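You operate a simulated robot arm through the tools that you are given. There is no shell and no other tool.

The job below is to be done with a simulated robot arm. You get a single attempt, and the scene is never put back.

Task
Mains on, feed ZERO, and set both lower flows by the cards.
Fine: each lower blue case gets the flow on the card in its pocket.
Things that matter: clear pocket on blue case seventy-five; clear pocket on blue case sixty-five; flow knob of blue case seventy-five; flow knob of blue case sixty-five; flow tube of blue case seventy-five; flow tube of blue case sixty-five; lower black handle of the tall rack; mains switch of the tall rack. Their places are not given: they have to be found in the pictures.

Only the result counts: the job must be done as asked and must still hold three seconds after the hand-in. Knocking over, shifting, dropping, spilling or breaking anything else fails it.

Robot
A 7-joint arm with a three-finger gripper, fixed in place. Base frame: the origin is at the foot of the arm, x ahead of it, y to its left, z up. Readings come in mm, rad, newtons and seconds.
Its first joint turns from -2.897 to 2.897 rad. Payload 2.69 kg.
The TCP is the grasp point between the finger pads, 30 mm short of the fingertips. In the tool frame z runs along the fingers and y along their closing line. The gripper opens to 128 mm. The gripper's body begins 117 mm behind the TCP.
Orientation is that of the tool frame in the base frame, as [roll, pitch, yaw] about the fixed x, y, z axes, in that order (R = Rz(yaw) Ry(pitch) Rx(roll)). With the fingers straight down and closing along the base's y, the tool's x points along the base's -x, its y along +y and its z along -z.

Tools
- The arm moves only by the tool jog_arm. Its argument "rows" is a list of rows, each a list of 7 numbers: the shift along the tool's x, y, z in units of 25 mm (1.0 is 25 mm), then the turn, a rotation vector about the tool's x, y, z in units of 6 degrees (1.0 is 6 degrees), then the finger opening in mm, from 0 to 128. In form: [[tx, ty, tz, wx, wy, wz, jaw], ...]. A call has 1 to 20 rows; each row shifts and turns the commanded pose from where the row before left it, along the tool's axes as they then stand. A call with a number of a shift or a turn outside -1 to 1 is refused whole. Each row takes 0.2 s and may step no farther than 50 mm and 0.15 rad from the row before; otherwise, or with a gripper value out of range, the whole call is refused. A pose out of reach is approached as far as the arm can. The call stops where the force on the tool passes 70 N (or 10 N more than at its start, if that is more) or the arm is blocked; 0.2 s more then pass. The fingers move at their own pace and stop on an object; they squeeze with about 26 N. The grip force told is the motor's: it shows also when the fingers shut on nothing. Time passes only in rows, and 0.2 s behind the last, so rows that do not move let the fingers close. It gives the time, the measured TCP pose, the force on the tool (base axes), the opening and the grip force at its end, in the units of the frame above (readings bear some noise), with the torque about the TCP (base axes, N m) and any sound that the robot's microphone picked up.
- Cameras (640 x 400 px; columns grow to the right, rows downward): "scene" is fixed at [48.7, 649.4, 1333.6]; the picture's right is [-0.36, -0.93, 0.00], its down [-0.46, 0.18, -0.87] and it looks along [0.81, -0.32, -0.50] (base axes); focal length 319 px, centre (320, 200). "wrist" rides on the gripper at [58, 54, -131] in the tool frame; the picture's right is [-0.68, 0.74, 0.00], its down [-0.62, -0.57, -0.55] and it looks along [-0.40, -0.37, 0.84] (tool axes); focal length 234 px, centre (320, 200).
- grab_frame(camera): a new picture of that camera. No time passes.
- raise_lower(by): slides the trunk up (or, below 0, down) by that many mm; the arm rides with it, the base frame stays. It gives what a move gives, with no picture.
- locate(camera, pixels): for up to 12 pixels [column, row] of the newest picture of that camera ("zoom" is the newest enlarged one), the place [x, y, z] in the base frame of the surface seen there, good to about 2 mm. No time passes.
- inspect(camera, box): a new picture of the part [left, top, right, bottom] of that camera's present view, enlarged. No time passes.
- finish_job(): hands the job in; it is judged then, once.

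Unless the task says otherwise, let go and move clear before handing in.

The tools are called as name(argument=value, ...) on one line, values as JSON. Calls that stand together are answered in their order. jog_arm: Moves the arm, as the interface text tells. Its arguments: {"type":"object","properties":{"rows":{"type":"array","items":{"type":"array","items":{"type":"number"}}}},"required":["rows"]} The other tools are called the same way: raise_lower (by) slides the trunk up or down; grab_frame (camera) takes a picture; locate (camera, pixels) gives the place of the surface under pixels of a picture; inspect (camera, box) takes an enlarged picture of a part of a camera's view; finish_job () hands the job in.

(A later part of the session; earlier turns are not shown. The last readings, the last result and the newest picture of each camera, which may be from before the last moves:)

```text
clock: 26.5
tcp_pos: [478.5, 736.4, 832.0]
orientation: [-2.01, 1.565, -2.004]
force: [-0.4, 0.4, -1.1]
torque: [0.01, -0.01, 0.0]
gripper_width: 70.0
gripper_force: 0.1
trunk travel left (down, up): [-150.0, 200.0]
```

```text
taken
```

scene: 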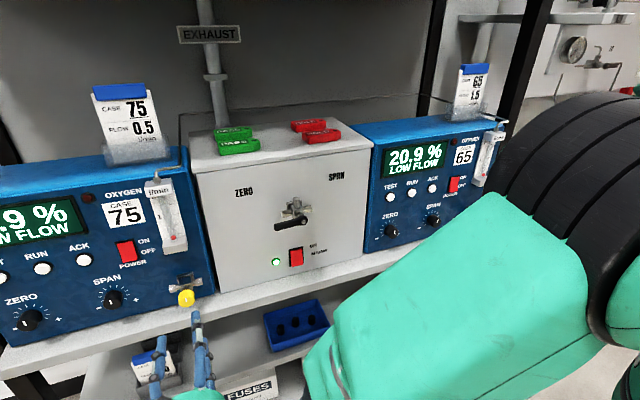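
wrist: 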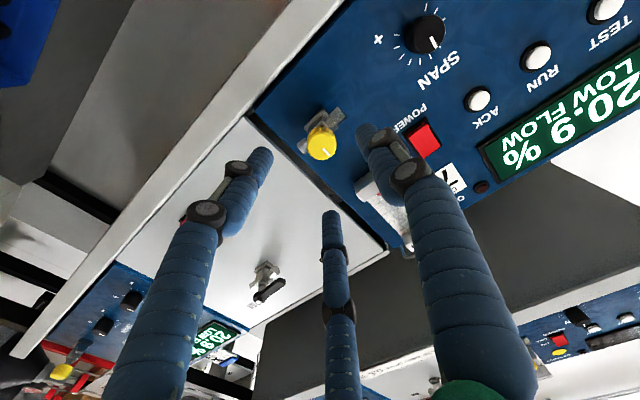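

The knob shows at wrist (322,145), right where the tool axis should cross that depth. I'll advance so the tips pass over the knob, stopping short of the valve body.

jog_arm(rows=[[-0.08, -0.04, 1, 0, 0, 0, 70], [0, 0, 1, 0, 0, 0, 70], [0, 0, 0.7, 0, 0, 0, 70], [0, 0, 0.3, 0, 0, 0, 70], [0, 0, 0.3, 0, 0, 0, 70], [0, 0, 0, 0, 0, 0, 70]])

inspect(camera="scene", box=[140, 255, 240, 345])

grab_frame(camera="wrist")

```text
clock: 27.9
tcp_pos: [560.5, 735.4, 833.4]
orientation: [-1.991, 1.564, -1.983]
force: [-0.2, 0.2, -0.3]
torque: [0.01, -0.01, 0.01]
gripper_width: 69.9
gripper_force: 0.1
trunk travel left (down, up): [-150.0, 200.0]
```

```text
4.44 times, centred on (190, 300) of scene
```

zoom: 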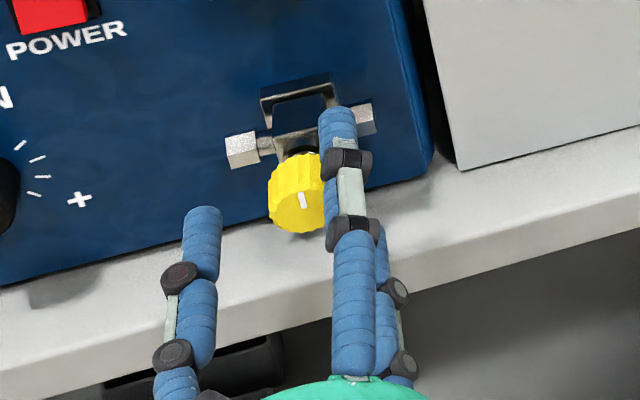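

```text
taken
```

wrist: 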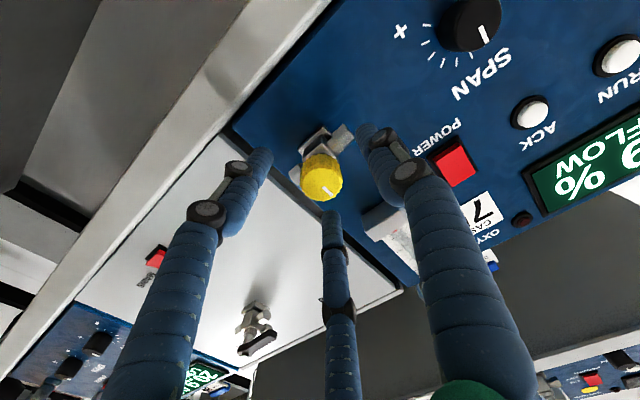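

The fingers surround the knob with clearance. I'll close on it.

jog_arm(rows=[[0, 0, 0, 0, 0, 0, 40], [0, 0, 0, 0, 0, 0, 20], [0, 0, 0, 0, 0, 0, 15], [0, 0, 0, 0, 0, 0, 15], [0, 0, 0, 0, 0, 0, 15]])

inspect(camera="scene", box=[140, 255, 240, 345])

inspect(camera="wrist", box=[240, 90, 400, 230])

```text
clock: 29.1
tcp_pos: [561.0, 735.8, 835.8]
orientation: [-1.89, 1.565, -1.881]
force: [4.8, -7.9, 16.6]
torque: [-0.05, -0.58, -0.35]
gripper_width: 29.0
gripper_force: 45.3
trunk travel left (down, up): [-150.0, 200.0]
```

```text
4.44 times, centred on (190, 300) of scene
```

zoom: 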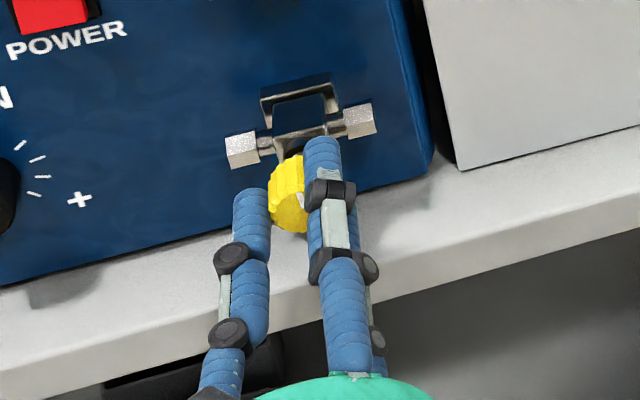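

```text
2.86 times, centred on (320, 160) of wrist
```

zoom: 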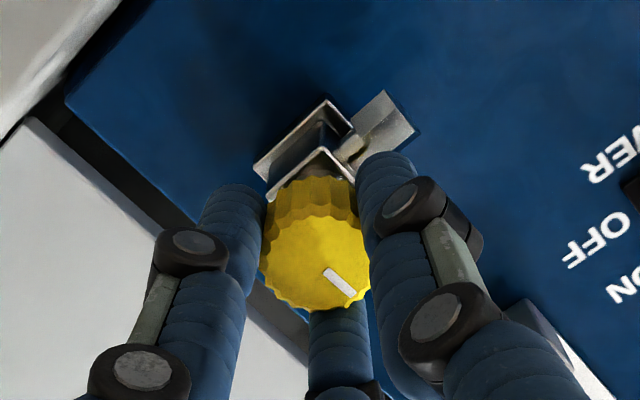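

Gripped at 29 mm with a small upward and -y reaction, so the knob axis is a little higher than the commanded pose. I'll ease toward it and turn 30° counter-clockwise, then read the tube.

jog_arm(rows=[[-0.06, -0.03, 0, 0, 0, 0, 15], [0, 0, 0, 0, 0, -0.7, 15], [0, 0, 0, 0, 0, -0.7, 15], [0, 0, 0, 0, 0, -0.7, 15], [0, 0, 0, 0, 0, -0.7, 15], [0, 0, 0, 0, 0, -0.7, 15], [0, 0, 0, 0, 0, -0.7, 15], [0, 0, 0, 0, 0, -0.8, 15], [0, 0, 0, 0, 0, 0, 15]])

inspect(camera="scene", box=[140, 180, 220, 320])

grab_frame(camera="wrist")

```text
clock: 31.1
tcp_pos: [560.7, 734.6, 835.6]
orientation: [-1.575, 1.04, -1.567]
force: [7.8, 8.0, 12.2]
torque: [0.0, -0.42, 0.17]
gripper_width: 28.9
gripper_force: 45.2
trunk travel left (down, up): [-150.0, 200.0]
```

```text
2.86 times, centred on (180, 250) of scene
```

zoom: 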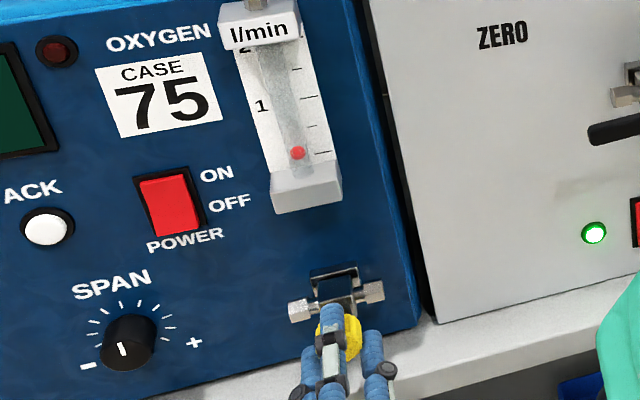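

```text
taken
```

wrist: 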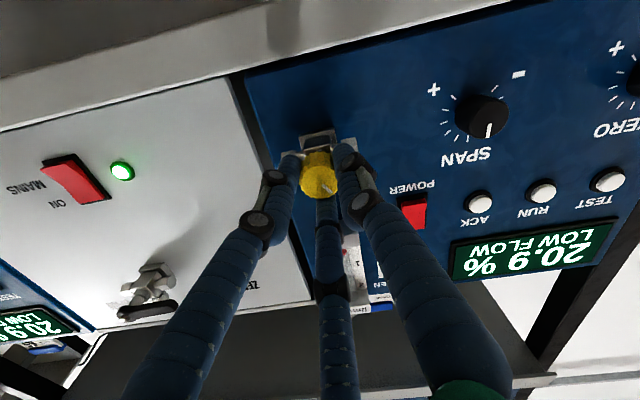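

The ball seems to have lifted a little, so I'll read it precisely.

inspect(camera="scene", box=[150, 180, 200, 260])

locate(camera="zoom", pixels=[[309, 268], [310, 275], [311, 280], [312, 287], [312, 295], [309, 271]])

```text
5.00 times, centred on (175, 220) of scene
```

zoom: 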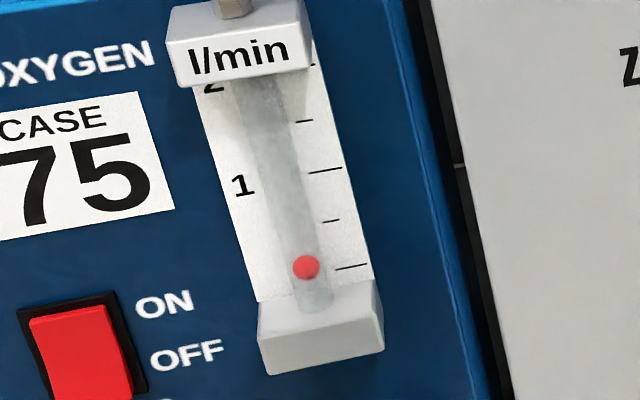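

```text
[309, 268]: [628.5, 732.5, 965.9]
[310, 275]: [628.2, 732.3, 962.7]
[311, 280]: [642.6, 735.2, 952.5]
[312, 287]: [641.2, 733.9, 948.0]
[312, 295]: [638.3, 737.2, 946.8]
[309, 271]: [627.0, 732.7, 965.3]
```

The ball is now at z≈966, about 0.2. I'll locate the scale marks exactly and turn about 30° more.

locate(camera="zoom", pixels=[[350, 267], [342, 268], [331, 220], [326, 221], [325, 170], [315, 172], [304, 121], [310, 121], [305, 265], [307, 258]])

jog_arm(rows=[[0, 0, 0, 0, 0, -0.7, 15], [0, 0, 0, 0, 0, -0.7, 15], [0, 0, 0, 0, 0, -0.7, 15], [0, 0, 0, 0, 0, -0.7, 15], [0, 0, 0, 0, 0, -0.7, 15], [0, 0, 0, 0, 0, -0.7, 15], [0, 0, 0, 0, 0, -0.3, 15], [0, 0, 0, 0, 0, 0, 15], [0, 0, 0, 0, 0, 0, 15]])

inspect(camera="scene", box=[150, 180, 200, 260])

```text
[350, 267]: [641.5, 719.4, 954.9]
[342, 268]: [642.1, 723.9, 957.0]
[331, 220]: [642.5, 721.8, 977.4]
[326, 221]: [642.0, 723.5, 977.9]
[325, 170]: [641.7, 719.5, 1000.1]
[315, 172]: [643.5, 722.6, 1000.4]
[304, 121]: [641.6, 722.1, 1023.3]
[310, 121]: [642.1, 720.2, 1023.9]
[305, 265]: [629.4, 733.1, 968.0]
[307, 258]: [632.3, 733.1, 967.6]
```

```text
clock: 33.1
tcp_pos: [562.7, 734.8, 834.8]
orientation: [-1.573, 0.57, -1.566]
force: [1.0, 9.7, 15.3]
torque: [0.0, -0.5, 0.28]
gripper_width: 28.9
gripper_force: 44.5
trunk travel left (down, up): [-150.0, 200.0]
```

```text
5.00 times, centred on (175, 220) of scene
```

zoom: 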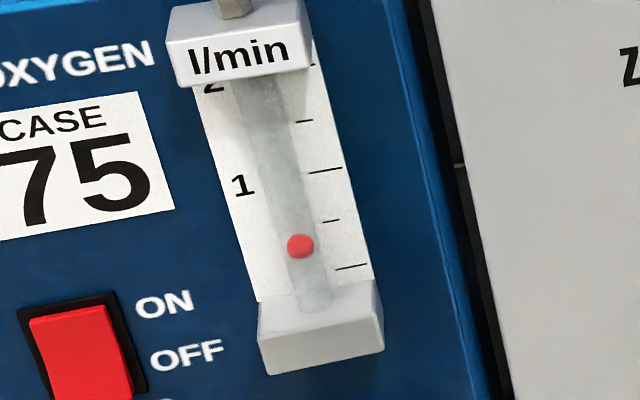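

The ball is at zoom (300,246), so I'll locate it before the final trim.

locate(camera="zoom", pixels=[[300, 246], [296, 246], [304, 246], [300, 240], [300, 236], [300, 252], [298, 244], [302, 248]])

inspect(camera="scene", box=[160, 205, 190, 245])

inspect(camera="wrist", box=[240, 100, 420, 280])

```text
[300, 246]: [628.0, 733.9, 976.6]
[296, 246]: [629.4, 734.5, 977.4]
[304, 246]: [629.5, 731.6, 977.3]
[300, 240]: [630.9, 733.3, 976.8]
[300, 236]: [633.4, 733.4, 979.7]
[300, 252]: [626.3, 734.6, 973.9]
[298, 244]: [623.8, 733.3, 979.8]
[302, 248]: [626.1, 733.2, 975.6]
```

```text
10.00 times, centred on (175, 225) of scene
```

zoom: 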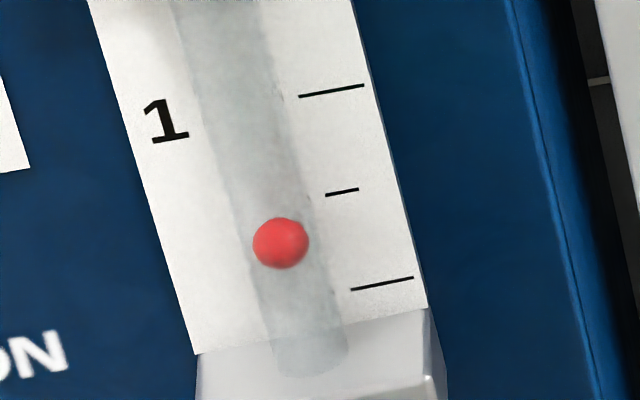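

```text
2.22 times, centred on (330, 190) of wrist
```

zoom: 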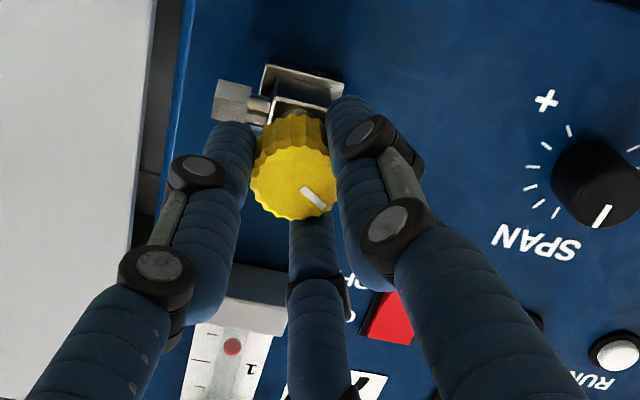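

Using the front-surface correction, the ball centre is at z≈974.5, about 0.43, and the rate is roughly 0.0075 per degree. I'll turn another 9° and view the tube from both cameras.

jog_arm(rows=[[0, 0, 0, 0, 0, -0.5, 15], [0, 0, 0, 0, 0, -0.5, 15], [0, 0, 0, 0, 0, -0.5, 15], [0, 0, 0, 0, 0, 0, 15], [0, 0, 0, 0, 0, 0, 15]])

inspect(camera="wrist", box=[270, 220, 400, 300])

inspect(camera="scene", box=[160, 205, 190, 245])

locate(camera="zoom", pixels=[[276, 228], [277, 228], [276, 226], [276, 230], [342, 192], [330, 194], [355, 190], [274, 228], [278, 228], [276, 232]])

```text
clock: 34.3
tcp_pos: [561.7, 735.1, 836.2]
orientation: [-1.573, 0.412, -1.563]
force: [-16.2, 6.5, 14.7]
torque: [0.02, -0.46, 0.16]
gripper_width: 28.9
gripper_force: 44.8
trunk travel left (down, up): [-150.0, 200.0]
```

```text
4.92 times, centred on (335, 260) of wrist
```

zoom: 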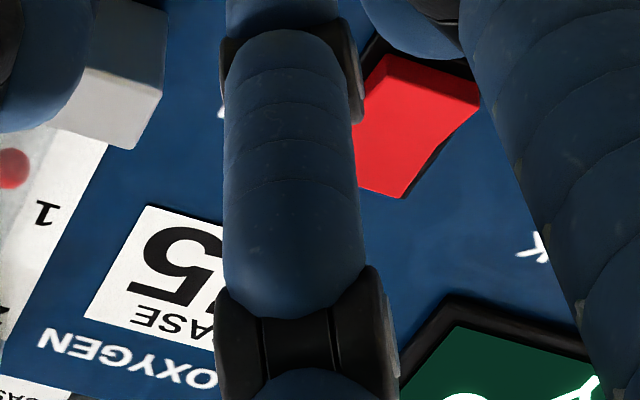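

```text
10.00 times, centred on (175, 225) of scene
```

zoom: 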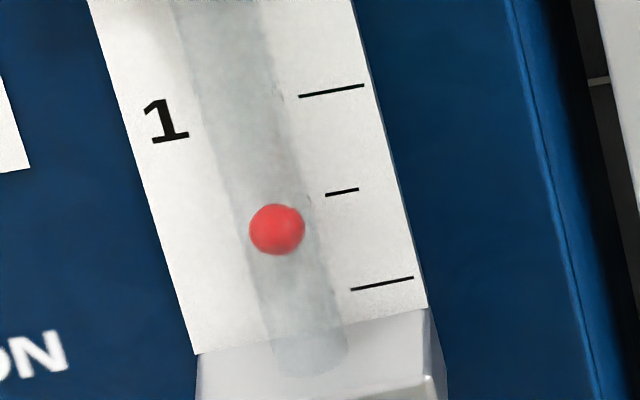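

```text
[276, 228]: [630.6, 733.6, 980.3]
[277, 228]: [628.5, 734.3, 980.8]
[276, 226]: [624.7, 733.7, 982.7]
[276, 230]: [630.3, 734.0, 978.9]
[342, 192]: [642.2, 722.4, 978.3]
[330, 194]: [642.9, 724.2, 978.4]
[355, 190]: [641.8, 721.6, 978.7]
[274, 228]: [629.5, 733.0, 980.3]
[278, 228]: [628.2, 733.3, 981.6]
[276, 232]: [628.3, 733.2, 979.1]
```

The ball centre is now at z≈978 against the 0.5 mark at z≈978.4. I'll release, back off and re-read.

jog_arm(rows=[[0, 0, 0, 0, 0, 0, 50], [0, 0, 0, 0, 0, 0, 70], [0, 0, 0, 0, 0, 0, 70], [0, 0, -0.5, 0, 0, 0, 70], [0, 0, -1, 0, 0, 0, 70], [0, 0, -1, 0, 0, 0, 70], [0, 0, -1, 0, 0, 0, 70], [0, 0, 0, 0, 0, 0, 70]])

grab_frame(camera="scene")

inspect(camera="scene", box=[160, 205, 190, 245])

locate(camera="zoom", pixels=[[276, 228], [277, 228], [276, 226], [276, 230], [342, 192], [330, 194], [355, 190], [274, 228], [278, 228], [276, 232]])

grab_frame(camera="wrist")

```text
clock: 36.1
tcp_pos: [474.5, 732.9, 834.8]
orientation: [-1.574, 0.413, -1.565]
force: [0.3, 0.2, -0.9]
torque: [-0.01, 0.02, 0.02]
gripper_width: 70.2
gripper_force: 0.1
trunk travel left (down, up): [-150.0, 200.0]
```

```text
taken
```

scene: 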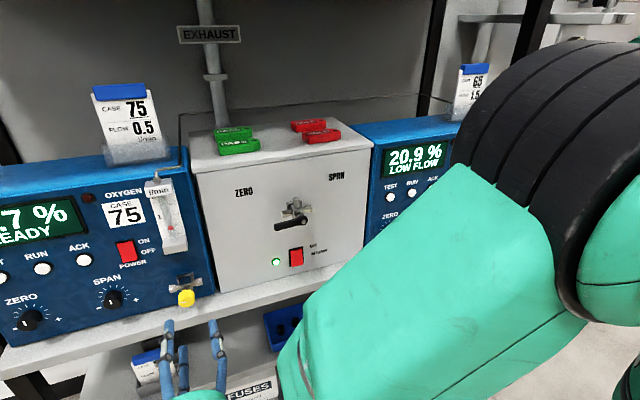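

```text
10.00 times, centred on (175, 225) of scene
```

zoom: 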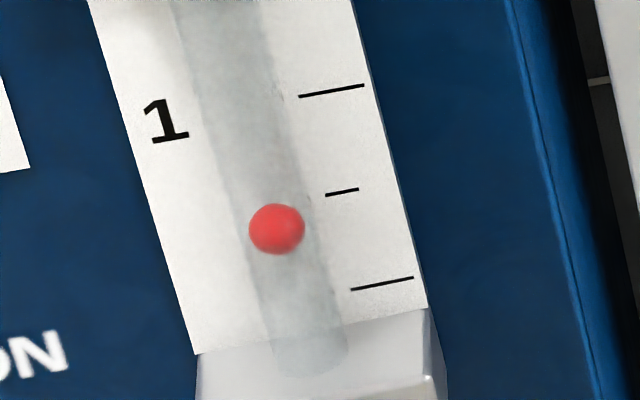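

```text
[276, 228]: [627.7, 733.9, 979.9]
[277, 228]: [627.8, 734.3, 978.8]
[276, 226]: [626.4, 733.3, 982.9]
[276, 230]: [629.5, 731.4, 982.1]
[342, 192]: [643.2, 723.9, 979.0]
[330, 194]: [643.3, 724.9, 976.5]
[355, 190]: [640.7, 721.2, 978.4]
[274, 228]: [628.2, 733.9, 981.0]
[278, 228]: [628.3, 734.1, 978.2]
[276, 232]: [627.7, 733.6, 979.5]
```

```text
taken
```

wrist: 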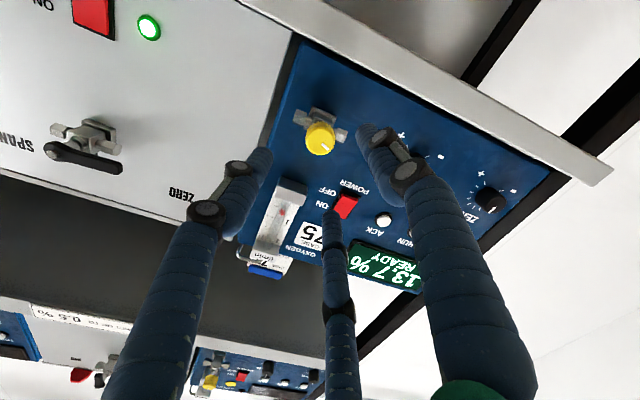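

Case 75's display now reads READY. I'll cross-check the tube from the wrist camera, which looks up from below.

inspect(camera="wrist", box=[240, 170, 320, 270])

```text
4.00 times, centred on (280, 220) of wrist
```

zoom: 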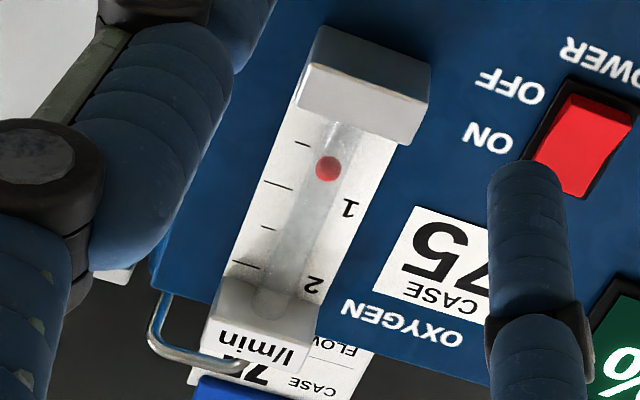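

Correcting for parallax from both cameras gives about 0.50 l/min on tube 75, so that knob is done. Next I'll unwind the wrist by 66°, close the fingers and start traversing toward case 65.

jog_arm(rows=[[0, 0, 0, 0, 0, 1, 70], [0, 0, 0, 0, 0, 1, 70], [0, 0, 0, 0, 0, 1, 70], [0, 0, 0, 0, 0, 1, 70], [0, 0, 0, 0, 0, 1, 40], [0, 0, 0, 0, 0, 1, 20], [0, 0, 0, 0, 0, 1, 10], [0, 0, 0, 0, 0, 1, 10], [0, 0, 0, 0, 0, 1, 10], [0, 0, 0, 0, 0, 1, 10], [0, 0, 0, 0, 0, 1, 10], [0, 0, 0, 0, 0, 0.1, 10], [0, 0, 0, 0, 0, 0, 10]])

jog_arm(rows=[[0, -1, 0, 0, 0, 0, 10], [0, -1, 0, 0, 0, 0, 10], [0, -1, 0, 0, 0, 0, 10], [0, -1, 0, 0, 0, 0, 10], [0, -1, 0, 0, 0, 0, 10], [0, -1, 0, 0, 0, 0, 10], [0, -1, 0, 0, 0, 0, 10], [0, -1, 0, 0, 0, 0, 10], [0, -1, 0, 0, 0, 0, 10], [0, -1, 0, 0, 0, 0, 10], [0, -1, 0, 0, 0, 0, 10], [0, -1, 0, 0, 0, 0, 10], [0, 0, 0, 0, 0, 0, 10]])

```text
clock: 38.9
tcp_pos: [473.7, 734.5, 836.5]
orientation: [2.146, 1.566, 2.155]
force: [0.1, -0.3, -0.2]
torque: [-0.01, 0.01, -0.01]
gripper_width: 10.3
gripper_force: 0.0
trunk travel left (down, up): [-150.0, 200.0]
```

```text
clock: 41.7
tcp_pos: [476.1, 433.5, 835.2]
orientation: [2.085, 1.564, 2.092]
force: [0.2, -0.3, 0.3]
torque: [-0.03, 0.03, 0.04]
gripper_width: 10.2
gripper_force: 0.1
trunk travel left (down, up): [-150.0, 200.0]
```

The traverse is going as commanded. I'll continue toward y≈130.

jog_arm(rows=[[0, -1, 0, 0, 0, 0, 10], [0, -1, 0, 0, 0, 0, 10], [0, -1, 0, 0, 0, 0, 10], [0, -1, 0, 0, 0, 0, 10], [0, -1, 0, 0, 0, 0, 10], [0, -1, 0, 0, 0, 0, 10], [0, -1, 0, 0, 0, 0, 10], [0, -1, 0, 0, 0, 0, 10], [0, -1, 0, 0, 0, 0, 10], [0, -1, 0, 0, 0, 0, 10], [0, -1, 0, 0, 0, 0, 10], [0, -1, 0, 0, 0, 0, 10], [0, 0, 0, 0, 0, 0, 10]])

grab_frame(camera="scene")

grab_frame(camera="wrist")

```text
clock: 44.5
tcp_pos: [548.0, 287.2, 938.4]
orientation: [-2.243, 1.557, -2.244]
force: [-0.2, -0.1, -0.2]
torque: [0.0, 0.0, -0.02]
gripper_width: 10.3
gripper_force: 0.0
out of reach, approached as far as the arm can: row 2, 3, 4, 5, 6, 7, 8, 9, 10, 11, 12
trunk travel left (down, up): [-150.0, 200.0]
```

```text
taken
```

scene: 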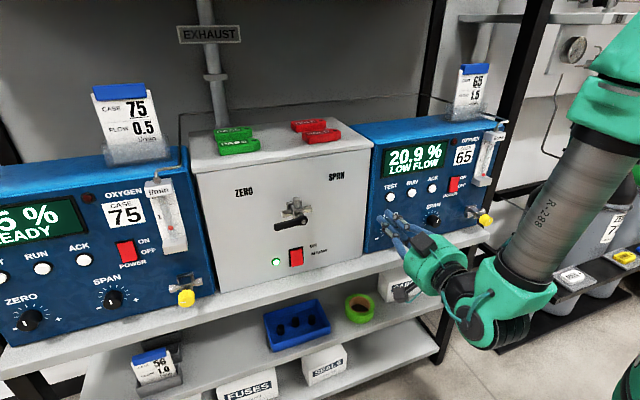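

```text
taken
```

wrist: 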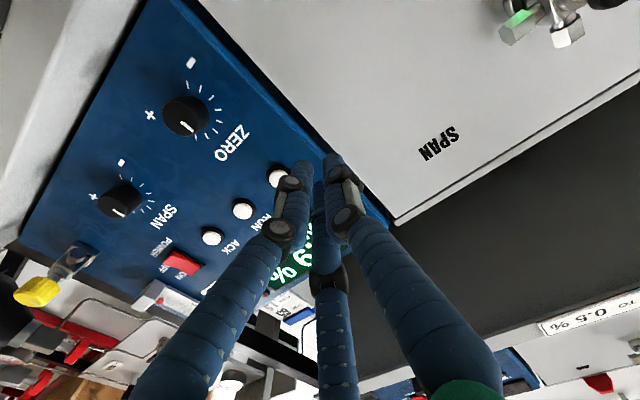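

The last rows went out of reach and the arm drifted to (548, 287, 938) without contact, with the tips at x≈578. Close in with the tool forward, the wrist joint seems to limit, and lowering the trunk should help. I'll check the clearances below and re-sync first.

locate(camera="scene", pixels=[[440, 345], [350, 375], [420, 262], [400, 285], [484, 221], [488, 215], [481, 219], [395, 228], [430, 222], [405, 250], [300, 345], [490, 330]])

jog_arm(rows=[[0, 0, 0, 0, 0, 0, 10]])

```text
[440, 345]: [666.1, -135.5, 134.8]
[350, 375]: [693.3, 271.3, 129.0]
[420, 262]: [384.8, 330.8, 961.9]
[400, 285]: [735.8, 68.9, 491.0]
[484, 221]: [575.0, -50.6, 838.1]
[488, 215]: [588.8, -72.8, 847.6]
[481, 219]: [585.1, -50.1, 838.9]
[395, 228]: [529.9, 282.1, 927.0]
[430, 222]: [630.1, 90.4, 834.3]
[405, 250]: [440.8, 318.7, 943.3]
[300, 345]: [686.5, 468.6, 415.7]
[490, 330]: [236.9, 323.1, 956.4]
```

```text
clock: 44.9
tcp_pos: [546.0, 286.6, 937.5]
orientation: [-2.236, 1.56, -2.236]
force: [0.3, 0.2, 0.5]
torque: [-0.01, 0.0, 0.03]
gripper_width: 10.1
gripper_force: 0.1
trunk travel left (down, up): [-150.0, 200.0]
```

The pose is stable and no longer flagged. I'll back off in -x to see if commands track from here.

jog_arm(rows=[[0, 0, -0.5, 0, 0, 0, 10], [0, 0, -0.5, 0, 0, 0, 10], [0, 0, 0, 0, 0, 0, 10]])

```text
clock: 45.7
tcp_pos: [526.0, 294.2, 946.8]
orientation: [-2.516, 1.563, -2.512]
force: [-0.8, -0.5, 0.4]
torque: [-0.01, -0.02, 0.0]
gripper_width: 10.0
gripper_force: 0.1
out of reach, approached as far as the arm can: row 1, 2
trunk travel left (down, up): [-150.0, 200.0]
```

This is the joint boundary, so I'll lower the trunk 150 mm. The space below is clear, since the shelf front is at x≈605 and the tips are at x≈556.

raise_lower(by=-150)

jog_arm(rows=[[0, 0, -0.5, 0, 0, 0, 10], [-0.5, 0, -0.5, 0, 0, 0, 10], [-0.5, 0, 0, 0, 0, 0, 10], [0, 0, 0, 0, 0, 0, 10]])

grab_frame(camera="scene")

```text
clock: 47.4
tcp_pos: [526.7, 293.8, 796.7]
orientation: [-2.526, 1.563, -2.521]
force: [-0.5, 0.4, 0.1]
torque: [0.03, 0.0, -0.03]
gripper_width: 9.8
gripper_force: 0.0
trunk travel left (down, up): [0.0, 350.0]
```

```text
clock: 48.4
tcp_pos: [500.8, 295.4, 821.4]
orientation: [-2.55, 1.565, -2.547]
force: [-0.4, -0.6, 0.4]
torque: [0.0, 0.01, -0.01]
gripper_width: 10.1
gripper_force: 0.1
trunk travel left (down, up): [0.0, 350.0]
```

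```text
taken
```

scene: 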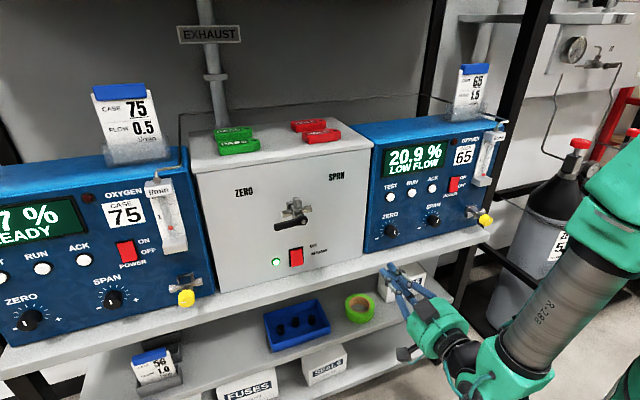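

The arm tracks again with the trunk low. I'll move toward -y in shorter chunks, watching for reach warnings.

jog_arm(rows=[[0, -1, 0, 0, 0, 0, 10], [0, -1, 0, 0, 0, 0, 10], [0, -1, 0, 0, 0, 0, 10], [0, -1, 0, 0, 0, 0, 10], [0, 0, 0, 0, 0, 0, 10]])

```text
clock: 49.6
tcp_pos: [510.8, 214.8, 851.6]
orientation: [-2.277, 1.554, -2.277]
force: [-0.2, 0.1, 0.7]
torque: [-0.01, 0.0, 0.0]
gripper_width: 9.9
gripper_force: 0.0
out of reach, approached as far as the arm can: row 2, 3, 4
trunk travel left (down, up): [0.0, 350.0]
```

The limit returns near y≈215. It looks like a wrist-bend limit that needs the wrist higher or farther out. I'll pitch the tool about 15° downward, which raises the wrist, and continue toward case 65 from there.

jog_arm(rows=[[0, 0, 0, 0, 0, 0, 10], [0, 0, 0, 0, 1, 0, 10], [0, 0, 0, 0, 1, 0, 10], [0, 0, 0, 0, 0.5, 0, 10], [0, 0, 0, 0, 0, 0, 10]])

jog_arm(rows=[[0, -1, 0, 0, 0, 0, 10], [0, -1, 0, 0, 0, 0, 10], [0, -1, 0, 0, 0, 0, 10], [0, 0, 0, 0, 0, 0, 10]])

```text
clock: 50.8
tcp_pos: [509.5, 214.2, 853.0]
orientation: [-3.127, 1.302, -3.124]
force: [0.6, -0.3, -0.2]
torque: [0.02, 0.02, -0.01]
gripper_width: 10.0
gripper_force: 0.0
trunk travel left (down, up): [0.0, 350.0]
```

```text
clock: 51.8
tcp_pos: [508.6, 138.3, 854.9]
orientation: [-3.124, 1.303, -3.121]
force: [-1.0, 0.2, -0.8]
torque: [-0.04, 0.01, 0.0]
gripper_width: 9.9
gripper_force: 0.0
trunk travel left (down, up): [0.0, 350.0]
```

No warnings with the 15° pitch. I'll continue to y≈-52.

jog_arm(rows=[[0, -1, 0, 0, 0, 0, 10], [0, -1, 0, 0, 0, 0, 10], [0, -1, 0, 0, 0, 0, 10], [0, -1, 0, 0, 0, 0, 10], [0, 0, 0, 0, 0, 0, 10]])

jog_arm(rows=[[0, -1, 0, 0, 0, 0, 10], [0, -1, 0, 0, 0, 0, 10], [0, -1, 0, 0, 0, 0, 10], [0, -0.6, 0, 0, 0, 0, 10], [0, 0, 0, 0, 0, 0, 10]])

grab_frame(camera="scene")

grab_frame(camera="wrist")

```text
clock: 53.0
tcp_pos: [506.2, 45.3, 864.7]
orientation: [-3.071, 1.297, -3.074]
force: [0.6, 1.3, -0.3]
torque: [-0.03, 0.01, -0.01]
gripper_width: 10.2
gripper_force: 0.0
out of reach, approached as far as the arm can: row 4
trunk travel left (down, up): [0.0, 350.0]
```

```text
clock: 54.2
tcp_pos: [494.2, 40.7, 875.0]
orientation: [-3.125, 1.302, -3.127]
force: [-0.7, 0.2, 0.1]
torque: [0.0, 0.0, -0.01]
gripper_width: 10.0
gripper_force: 0.0
out of reach, approached as far as the arm can: row 1, 2, 3, 4
trunk travel left (down, up): [0.0, 350.0]
```

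```text
taken
```

scene: 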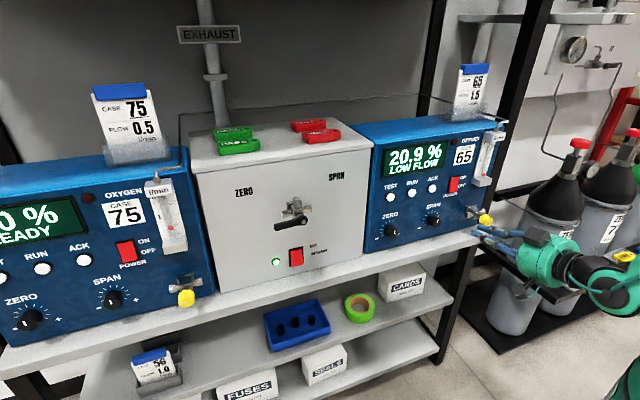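

```text
taken
```

wrist: 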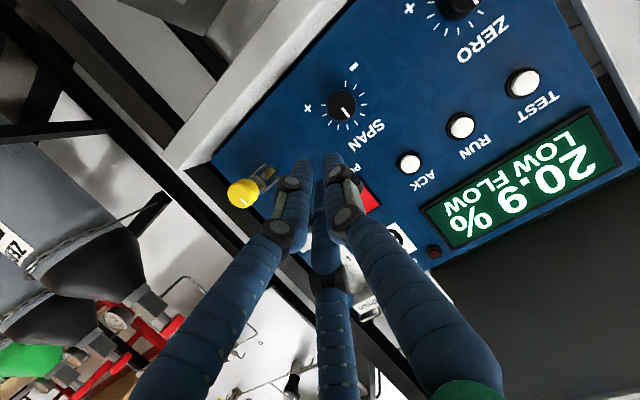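

The boundary shows up again around y≈40, with the solver wanting the wrist higher. I'll pitch the tool down another 20°, to about 35° total, and retry.

jog_arm(rows=[[0, 0, 0, 0, 0, 0, 10], [0, 0, 0, 0, 1, 0, 10], [0, 0, 0, 0, 1, 0, 10], [0, 0, 0, 0, 1, 0, 10], [0, 0, 0, 0, 0.3, 0, 10], [0, -1, 0, 0, 0, 0, 10], [0, -1, 0, 0, 0, 0, 10], [0, 0, 0, 0, 0, 0, 10]])

```text
clock: 56.0
tcp_pos: [488.1, -3.2, 867.9]
orientation: [-3.105, 0.92, -3.131]
force: [0.5, -0.5, -1.2]
torque: [-0.03, 0.04, 0.01]
gripper_width: 10.1
gripper_force: 0.0
out of reach, approached as far as the arm can: row 7
trunk travel left (down, up): [0.0, 350.0]
```

Pitch alone isn't clearing it, so the limit may be in the roll joint. I'll test rolling the tool about its axis and then moving -y.

jog_arm(rows=[[0, 0, 0, 0, 0, -1, 10], [0, 0, 0, 0, 0, -1, 10], [0, 0, 0, 0, 0, -1, 10], [0, 0, 0, 0, 0, -1, 10], [0, 0, 0, 0, 0, -1, 10], [0, 0, 0, 0, 0, 0, 10]])

jog_arm(rows=[[0.5, -0.87, 0, 0, 0, 0, 10], [0, 0, 0, 0, 0, 0, 10]])

```text
clock: 57.4
tcp_pos: [494.4, 6.2, 878.6]
orientation: [-2.517, 0.781, -2.352]
force: [0.7, -0.1, 0.4]
torque: [-0.01, -0.02, -0.01]
gripper_width: 9.9
gripper_force: 0.1
out of reach, approached as far as the arm can: row 1
trunk travel left (down, up): [0.0, 350.0]
```

```text
clock: 58.0
tcp_pos: [495.5, -0.5, 882.0]
orientation: [-2.515, 0.775, -2.357]
force: [0.0, -0.6, -0.1]
torque: [0.03, -0.02, 0.03]
gripper_width: 10.1
gripper_force: 0.0
out of reach, approached as far as the arm can: row 1
trunk travel left (down, up): [0.0, 350.0]
```

Rolling counter-clockwise didn't help, so I'll roll clockwise past the baseline and test again.

jog_arm(rows=[[0, 0, 0, 0, 0, 1, 10], [0, 0, 0, 0, 0, 1, 10], [0, 0, 0, 0, 0, 1, 10], [0, 0, 0, 0, 0, 1, 10], [0, 0, 0, 0, 0, 1, 10], [0, 0, 0, 0, 0, 1, 10], [0, 0, 0, 0, 0, 1, 10], [0, 0, 0, 0, 0, 1, 10], [0, 0, 0, 0, 0, 1, 10], [0, 0, 0, 0, 0, 1, 10], [0, 0, 0, 0, 0, 0, 10]])

jog_arm(rows=[[-0.5, -0.87, 0, 0, 0, 0, 10], [-0.5, -0.87, 0, 0, 0, 0, 10], [0, 0, 0, 0, 0, 0, 10]])

grab_frame(camera="scene")

```text
clock: 60.4
tcp_pos: [498.8, 17.1, 885.8]
orientation: [2.537, 0.791, 2.363]
force: [-0.2, -0.2, 0.2]
torque: [-0.01, -0.02, 0.0]
gripper_width: 9.9
gripper_force: 0.1
out of reach, approached as far as the arm can: row 1, 8, 9, 10
trunk travel left (down, up): [0.0, 350.0]
```

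```text
clock: 61.2
tcp_pos: [507.1, 2.2, 897.8]
orientation: [2.547, 0.788, 2.36]
force: [0.6, 0.4, 0.0]
torque: [0.0, 0.02, -0.03]
gripper_width: 10.0
gripper_force: 0.1
out of reach, approached as far as the arm can: row 1, 2
trunk travel left (down, up): [0.0, 350.0]
```

```text
taken
```

scene: 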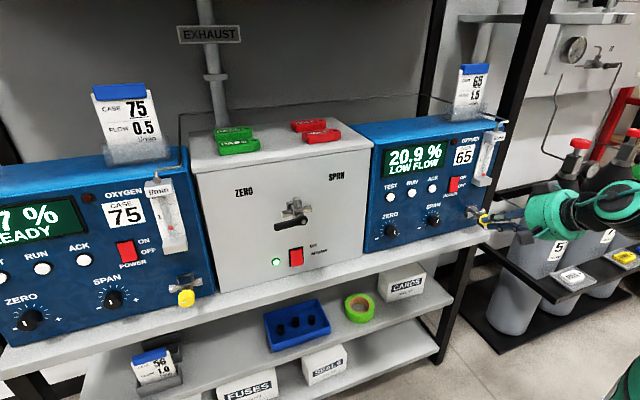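

Rolling isn't the cause: it stalls near y≈0 each time, so the arm has probably settled into an awkward elbow posture. I'll go back to tool-down, where reach is wide, cross to y≈-52 there, and pitch up afterwards.

jog_arm(rows=[[0, 0, 0, 0, 0, 0, 10], [0, 0, 0, 0, 0, -1, 10], [0, 0, 0, 0, 0, -1, 10], [0, 0, 0, 0, 0, -1, 10], [0, 0, 0, 0, 0, -1, 10], [0, 0, 0, 0, 0, -1, 10], [0, 0, 0, 0, 1, 0, 10], [0, 0, 0, 0, 1, 0, 10], [0, 0, 0, 0, 1, 0, 10], [0, 0, 0, 0, 0, 0, 10]])

```text
clock: 63.4
tcp_pos: [506.8, 3.3, 899.6]
orientation: [-3.137, 0.647, -3.136]
force: [-1.5, 0.1, -6.9]
torque: [0.0, -0.56, 0.0]
gripper_width: 10.3
gripper_force: 0.0
out of reach, approached as far as the arm can: row 2, 3
trunk travel left (down, up): [0.0, 350.0]
```

There's a new -7 N vertical force and -0.56 N·m, so something may be touching. I'll look before moving on.

grab_frame(camera="scene")

grab_frame(camera="wrist")

inspect(camera="scene", box=[440, 100, 640, 300])

```text
taken
```

scene: 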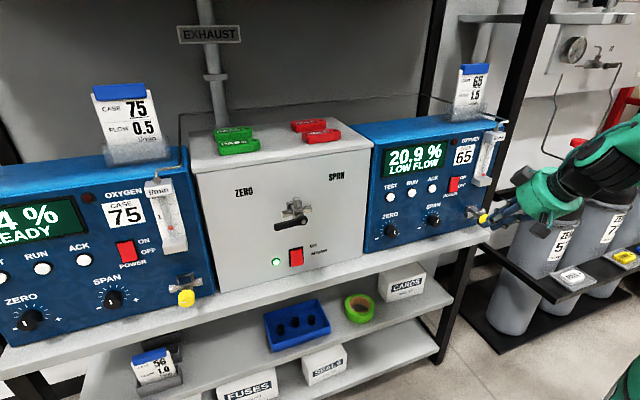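

```text
taken
```

wrist: 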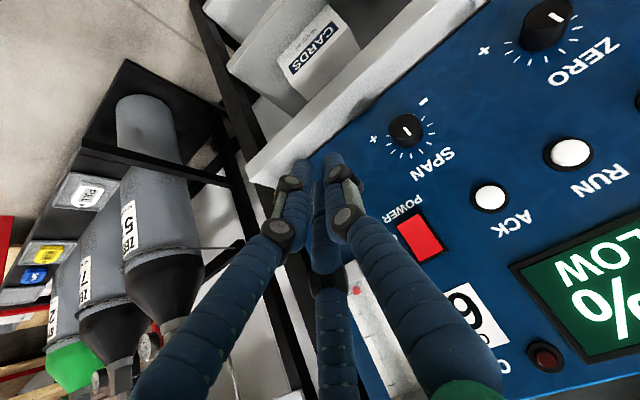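

```text
2.00 times, centred on (540, 200) of scene
```

zoom: 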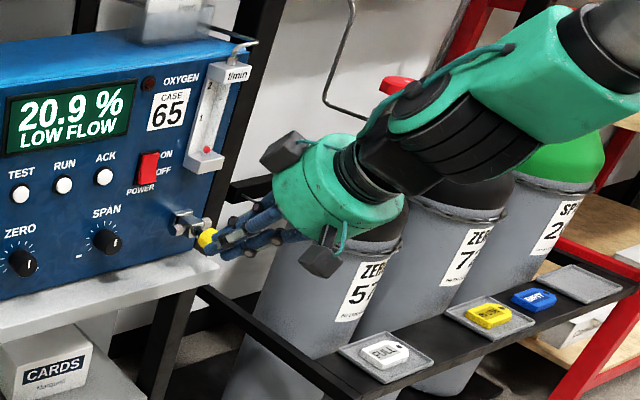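

The fingertips are still about 70 mm from the knob, so the load may be transient. I'll hold still and re-read.

jog_arm(rows=[[0, 0, 0, 0, 0, 0, 10], [0, 0, 0, 0, 0, 0, 10]])

```text
clock: 64.0
tcp_pos: [505.5, 4.6, 898.4]
orientation: [-3.136, 0.643, -3.135]
force: [-0.6, 1.3, 0.7]
torque: [0.01, 0.0, 0.0]
gripper_width: 10.1
gripper_force: 0.1
trunk travel left (down, up): [0.0, 350.0]
```

It was transient; readings are clean now. I'll finish pitching to tool-down while backing off a little.

jog_arm(rows=[[0, 0, -0.5, 0, 1, 0, 10], [0, 0, -0.5, 0, 1, 0, 10], [0, 0, -0.5, 0, 1, 0, 10], [0, 0, -0.5, 0, 1, 0, 10], [0, 0, -0.5, 0, 1, 0, 10], [0, 0, 0, 0, 1, 0, 10], [0, 0, 0, 0, 0, 0, 10]])

jog_arm(rows=[[0, -1, 0, 0, 0, 0, 10], [0, -1, 0, 0, 0, 0, 10], [0, -0.3, 0, 0, 0, 0, 10], [0, 0, 0, 0, 0, 0, 10]])

grab_frame(camera="scene")

```text
clock: 65.6
tcp_pos: [494.6, 5.0, 931.0]
orientation: [-3.128, 0.263, -3.139]
force: [-1.0, 0.6, -0.4]
torque: [-0.01, 0.0, 0.05]
gripper_width: 10.0
gripper_force: 0.1
out of reach, approached as far as the arm can: row 2, 3, 4, 5
trunk travel left (down, up): [0.0, 350.0]
```

```text
clock: 66.6
tcp_pos: [493.7, -53.0, 932.4]
orientation: [-3.129, 0.267, -3.14]
force: [-0.2, -0.7, 0.4]
torque: [0.06, 0.02, 0.01]
gripper_width: 10.1
gripper_force: 0.1
trunk travel left (down, up): [0.0, 350.0]
```

```text
taken
```

scene: 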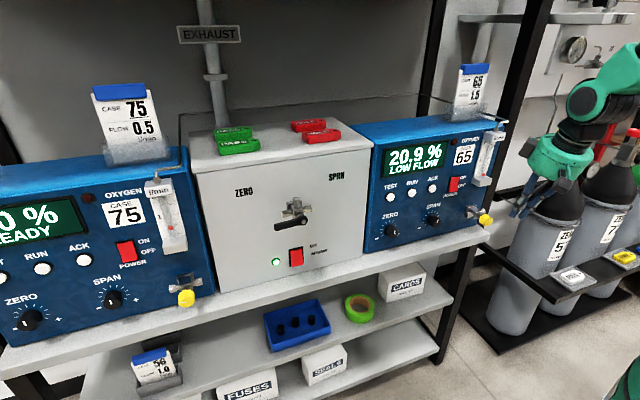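

The arm is now at y≈-53 with the tool mostly down. I'll locate a few points on the arm to understand the elbow posture.

locate(camera="scene", pixels=[[590, 105], [632, 70], [600, 130], [560, 160], [625, 95], [636, 50], [485, 217], [486, 222], [483, 175], [487, 150], [480, 184], [490, 135]])

inspect(camera="scene", box=[460, 40, 640, 240])

grab_frame(camera="wrist")

```text
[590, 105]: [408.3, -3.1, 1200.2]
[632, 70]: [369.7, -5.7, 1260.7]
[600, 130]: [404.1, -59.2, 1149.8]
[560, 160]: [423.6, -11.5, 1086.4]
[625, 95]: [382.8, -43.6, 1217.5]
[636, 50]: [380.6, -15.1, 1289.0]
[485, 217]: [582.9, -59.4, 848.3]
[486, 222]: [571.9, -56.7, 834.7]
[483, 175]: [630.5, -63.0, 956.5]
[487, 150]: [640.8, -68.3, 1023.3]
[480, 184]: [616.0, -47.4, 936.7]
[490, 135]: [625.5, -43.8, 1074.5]
```

```text
2.00 times, centred on (550, 140) of scene
```

zoom: 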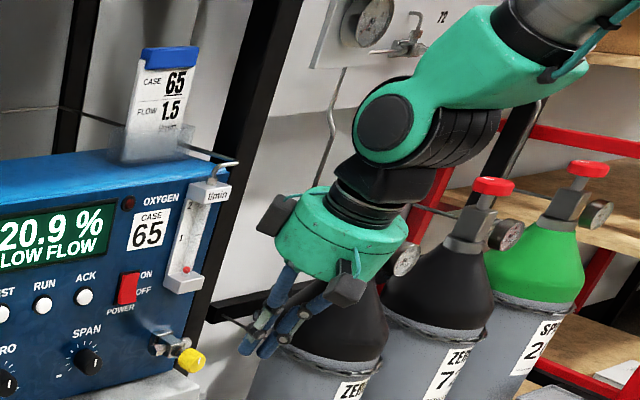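

```text
taken
```

wrist: 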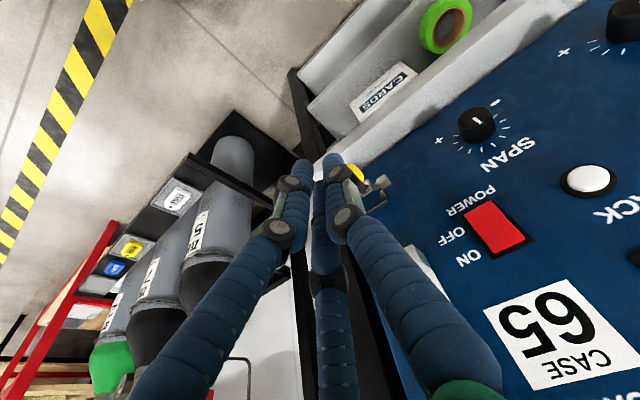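

The wrist centre is about 290 mm behind the TCP and the shoulder is high, so a horizontal tool can't fit this close in. I'll instead grip knob 65 with the tool pitched about 50° down and turn it by swinging the tool about the knob's own x axis. First I'll measure the knob and tube.

inspect(camera="scene", box=[460, 200, 510, 240])

locate(camera="zoom", pixels=[[330, 215], [345, 215], [320, 215], [330, 195], [330, 235], [300, 190], [320, 170], [345, 180], [350, 230], [320, 240], [250, 170], [280, 180]])

inspect(camera="scene", box=[465, 125, 515, 195])

```text
10.00 times, centred on (485, 220) of scene
```

zoom: 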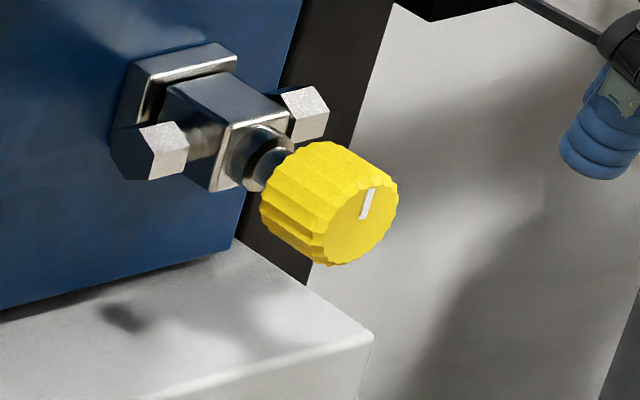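

```text
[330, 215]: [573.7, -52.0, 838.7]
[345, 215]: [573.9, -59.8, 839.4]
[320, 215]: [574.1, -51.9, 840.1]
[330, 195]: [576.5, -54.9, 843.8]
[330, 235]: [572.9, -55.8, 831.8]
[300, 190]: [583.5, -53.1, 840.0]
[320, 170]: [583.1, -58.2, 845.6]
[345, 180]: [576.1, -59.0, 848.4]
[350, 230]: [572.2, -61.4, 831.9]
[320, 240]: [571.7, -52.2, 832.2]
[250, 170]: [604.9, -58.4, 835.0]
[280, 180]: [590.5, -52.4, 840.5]
```

```text
5.71 times, centred on (490, 160) of scene
```

zoom: 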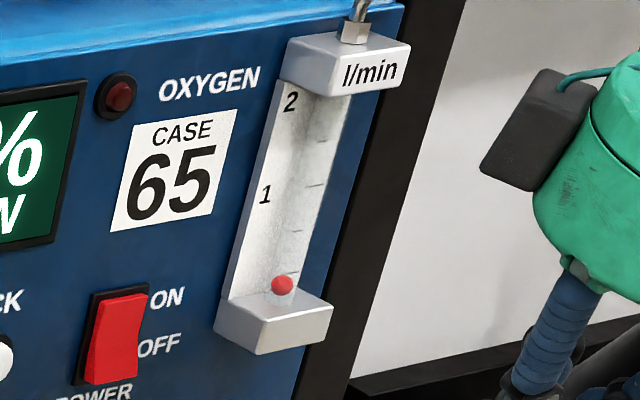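

Knob 65's centre is about (581, -62, 835.5), its tube follows the same scale, and the ball is at zero. I'll pitch up to about 50° below horizontal here and check that it's reachable.

jog_arm(rows=[[0, 0, 0, 0, -1, 0, 60], [0, -0.2, 0, 0, -1, 0, 60], [0, -0.15, 0, 0, -1, 0, 60], [0, 0, 0.5, 0, -1, 0, 60], [0, 0, 0.5, 0, -0.1, 0, 60], [0, 0, 0, 0, 0, 0, 60]])

grab_frame(camera="scene")

grab_frame(camera="wrist")

```text
clock: 68.0
tcp_pos: [507.9, -62.0, 912.4]
orientation: [-3.126, 0.699, -3.133]
force: [-1.2, 0.2, 2.4]
torque: [-0.01, 0.14, 0.01]
gripper_width: 60.1
gripper_force: 0.0
trunk travel left (down, up): [0.0, 350.0]
```

```text
taken
```

scene: 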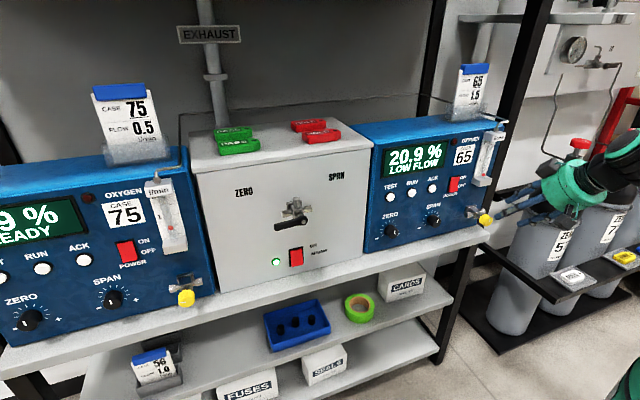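

```text
taken
```

wrist: 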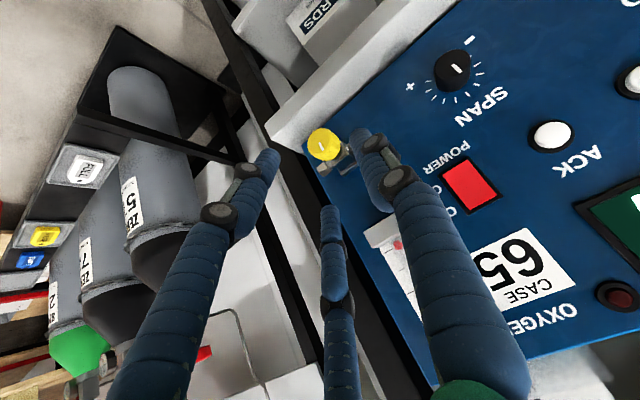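

The pitch is reachable, and the knob at wrist (323,143) matches my predicted pixel, confirming its centre. I'll now test swinging the tool clockwise about the knob's x axis by about 42°, at this standoff.

jog_arm(rows=[[0, 0, 0, -0.766, 0, 0.643, 60], [0, 0, 0, -0.766, 0, 0.643, 60], [0, 0, 0, -0.766, 0, 0.643, 60], [0, 0, 0, -0.766, 0, 0.643, 60], [0, 0, 0, -0.766, 0, 0.643, 60], [0, 0, 0, -0.766, 0, 0.643, 60], [0, 0, 0, -0.766, 0, 0.643, 60], [0, 0, 0, 0, 0, 0, 60]])

grab_frame(camera="scene")

```text
clock: 69.8
tcp_pos: [508.3, -62.1, 911.9]
orientation: [2.287, 0.502, 2.633]
force: [0.3, 0.2, -1.3]
torque: [-0.01, 0.0, -0.01]
gripper_width: 59.9
gripper_force: 0.1
trunk travel left (down, up): [0.0, 350.0]
```

```text
taken
```

scene: 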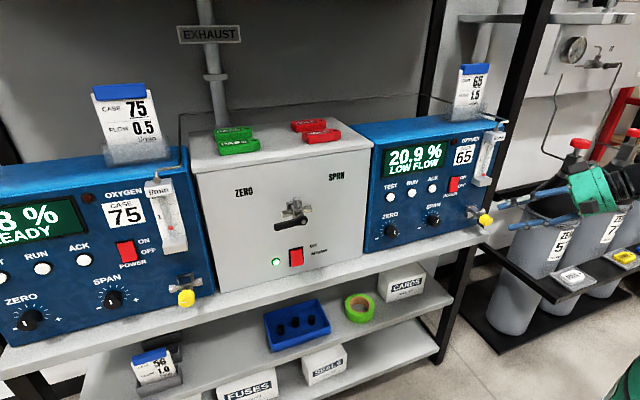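

The swing is reachable. Now I'll line up on the tilted tool axis, about 80 mm back from the grip point, and then look from the wrist.

jog_arm(rows=[[-0.38, -1, -0.1, 0, 0, 0, 60], [-0.38, -1, -0.1, 0, 0, 0, 60], [0, 0, 0, 0, 0, 0, 60]])

grab_frame(camera="wrist")

```text
clock: 70.6
tcp_pos: [520.0, -108.8, 891.8]
orientation: [2.29, 0.503, 2.634]
force: [0.1, -0.2, -0.5]
torque: [0.0, -0.03, -0.02]
gripper_width: 60.0
gripper_force: 0.0
trunk travel left (down, up): [0.0, 350.0]
```

```text
taken
```

wrist: 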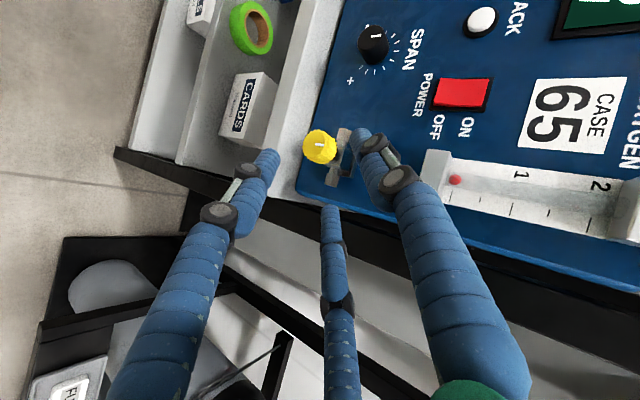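

The knob is on the tool axis at (320,147). I'll advance most of the way, checking force.

jog_arm(rows=[[0, 0, 1, 0, 0, 0, 60], [0, 0, 0.8, 0, 0, 0, 60], [0, 0, 0.4, 0, 0, 0, 60], [0, 0, 0, 0, 0, 0, 60]])

inspect(camera="scene", box=[450, 180, 550, 260])

grab_frame(camera="wrist")

```text
clock: 71.6
tcp_pos: [555.9, -79.3, 859.2]
orientation: [2.287, 0.504, 2.634]
force: [0.2, 0.0, 1.0]
torque: [0.01, 0.02, -0.01]
gripper_width: 59.8
gripper_force: 0.2
trunk travel left (down, up): [0.0, 350.0]
```

```text
5.00 times, centred on (500, 220) of scene
```

zoom: 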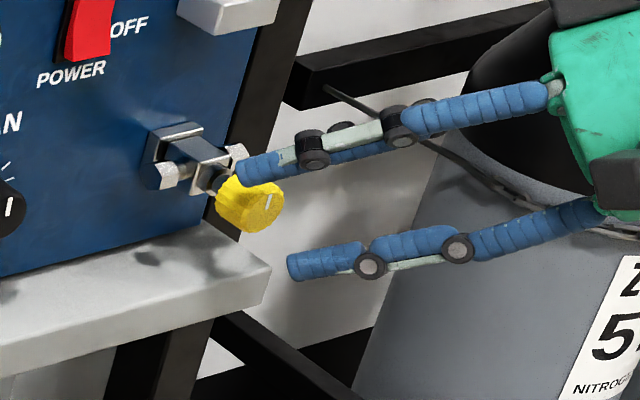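

```text
taken
```

wrist: 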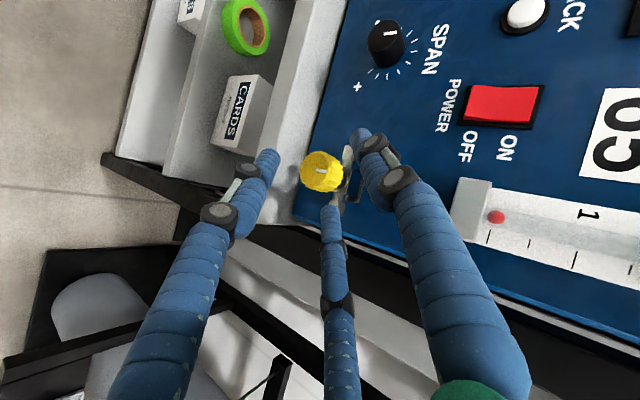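

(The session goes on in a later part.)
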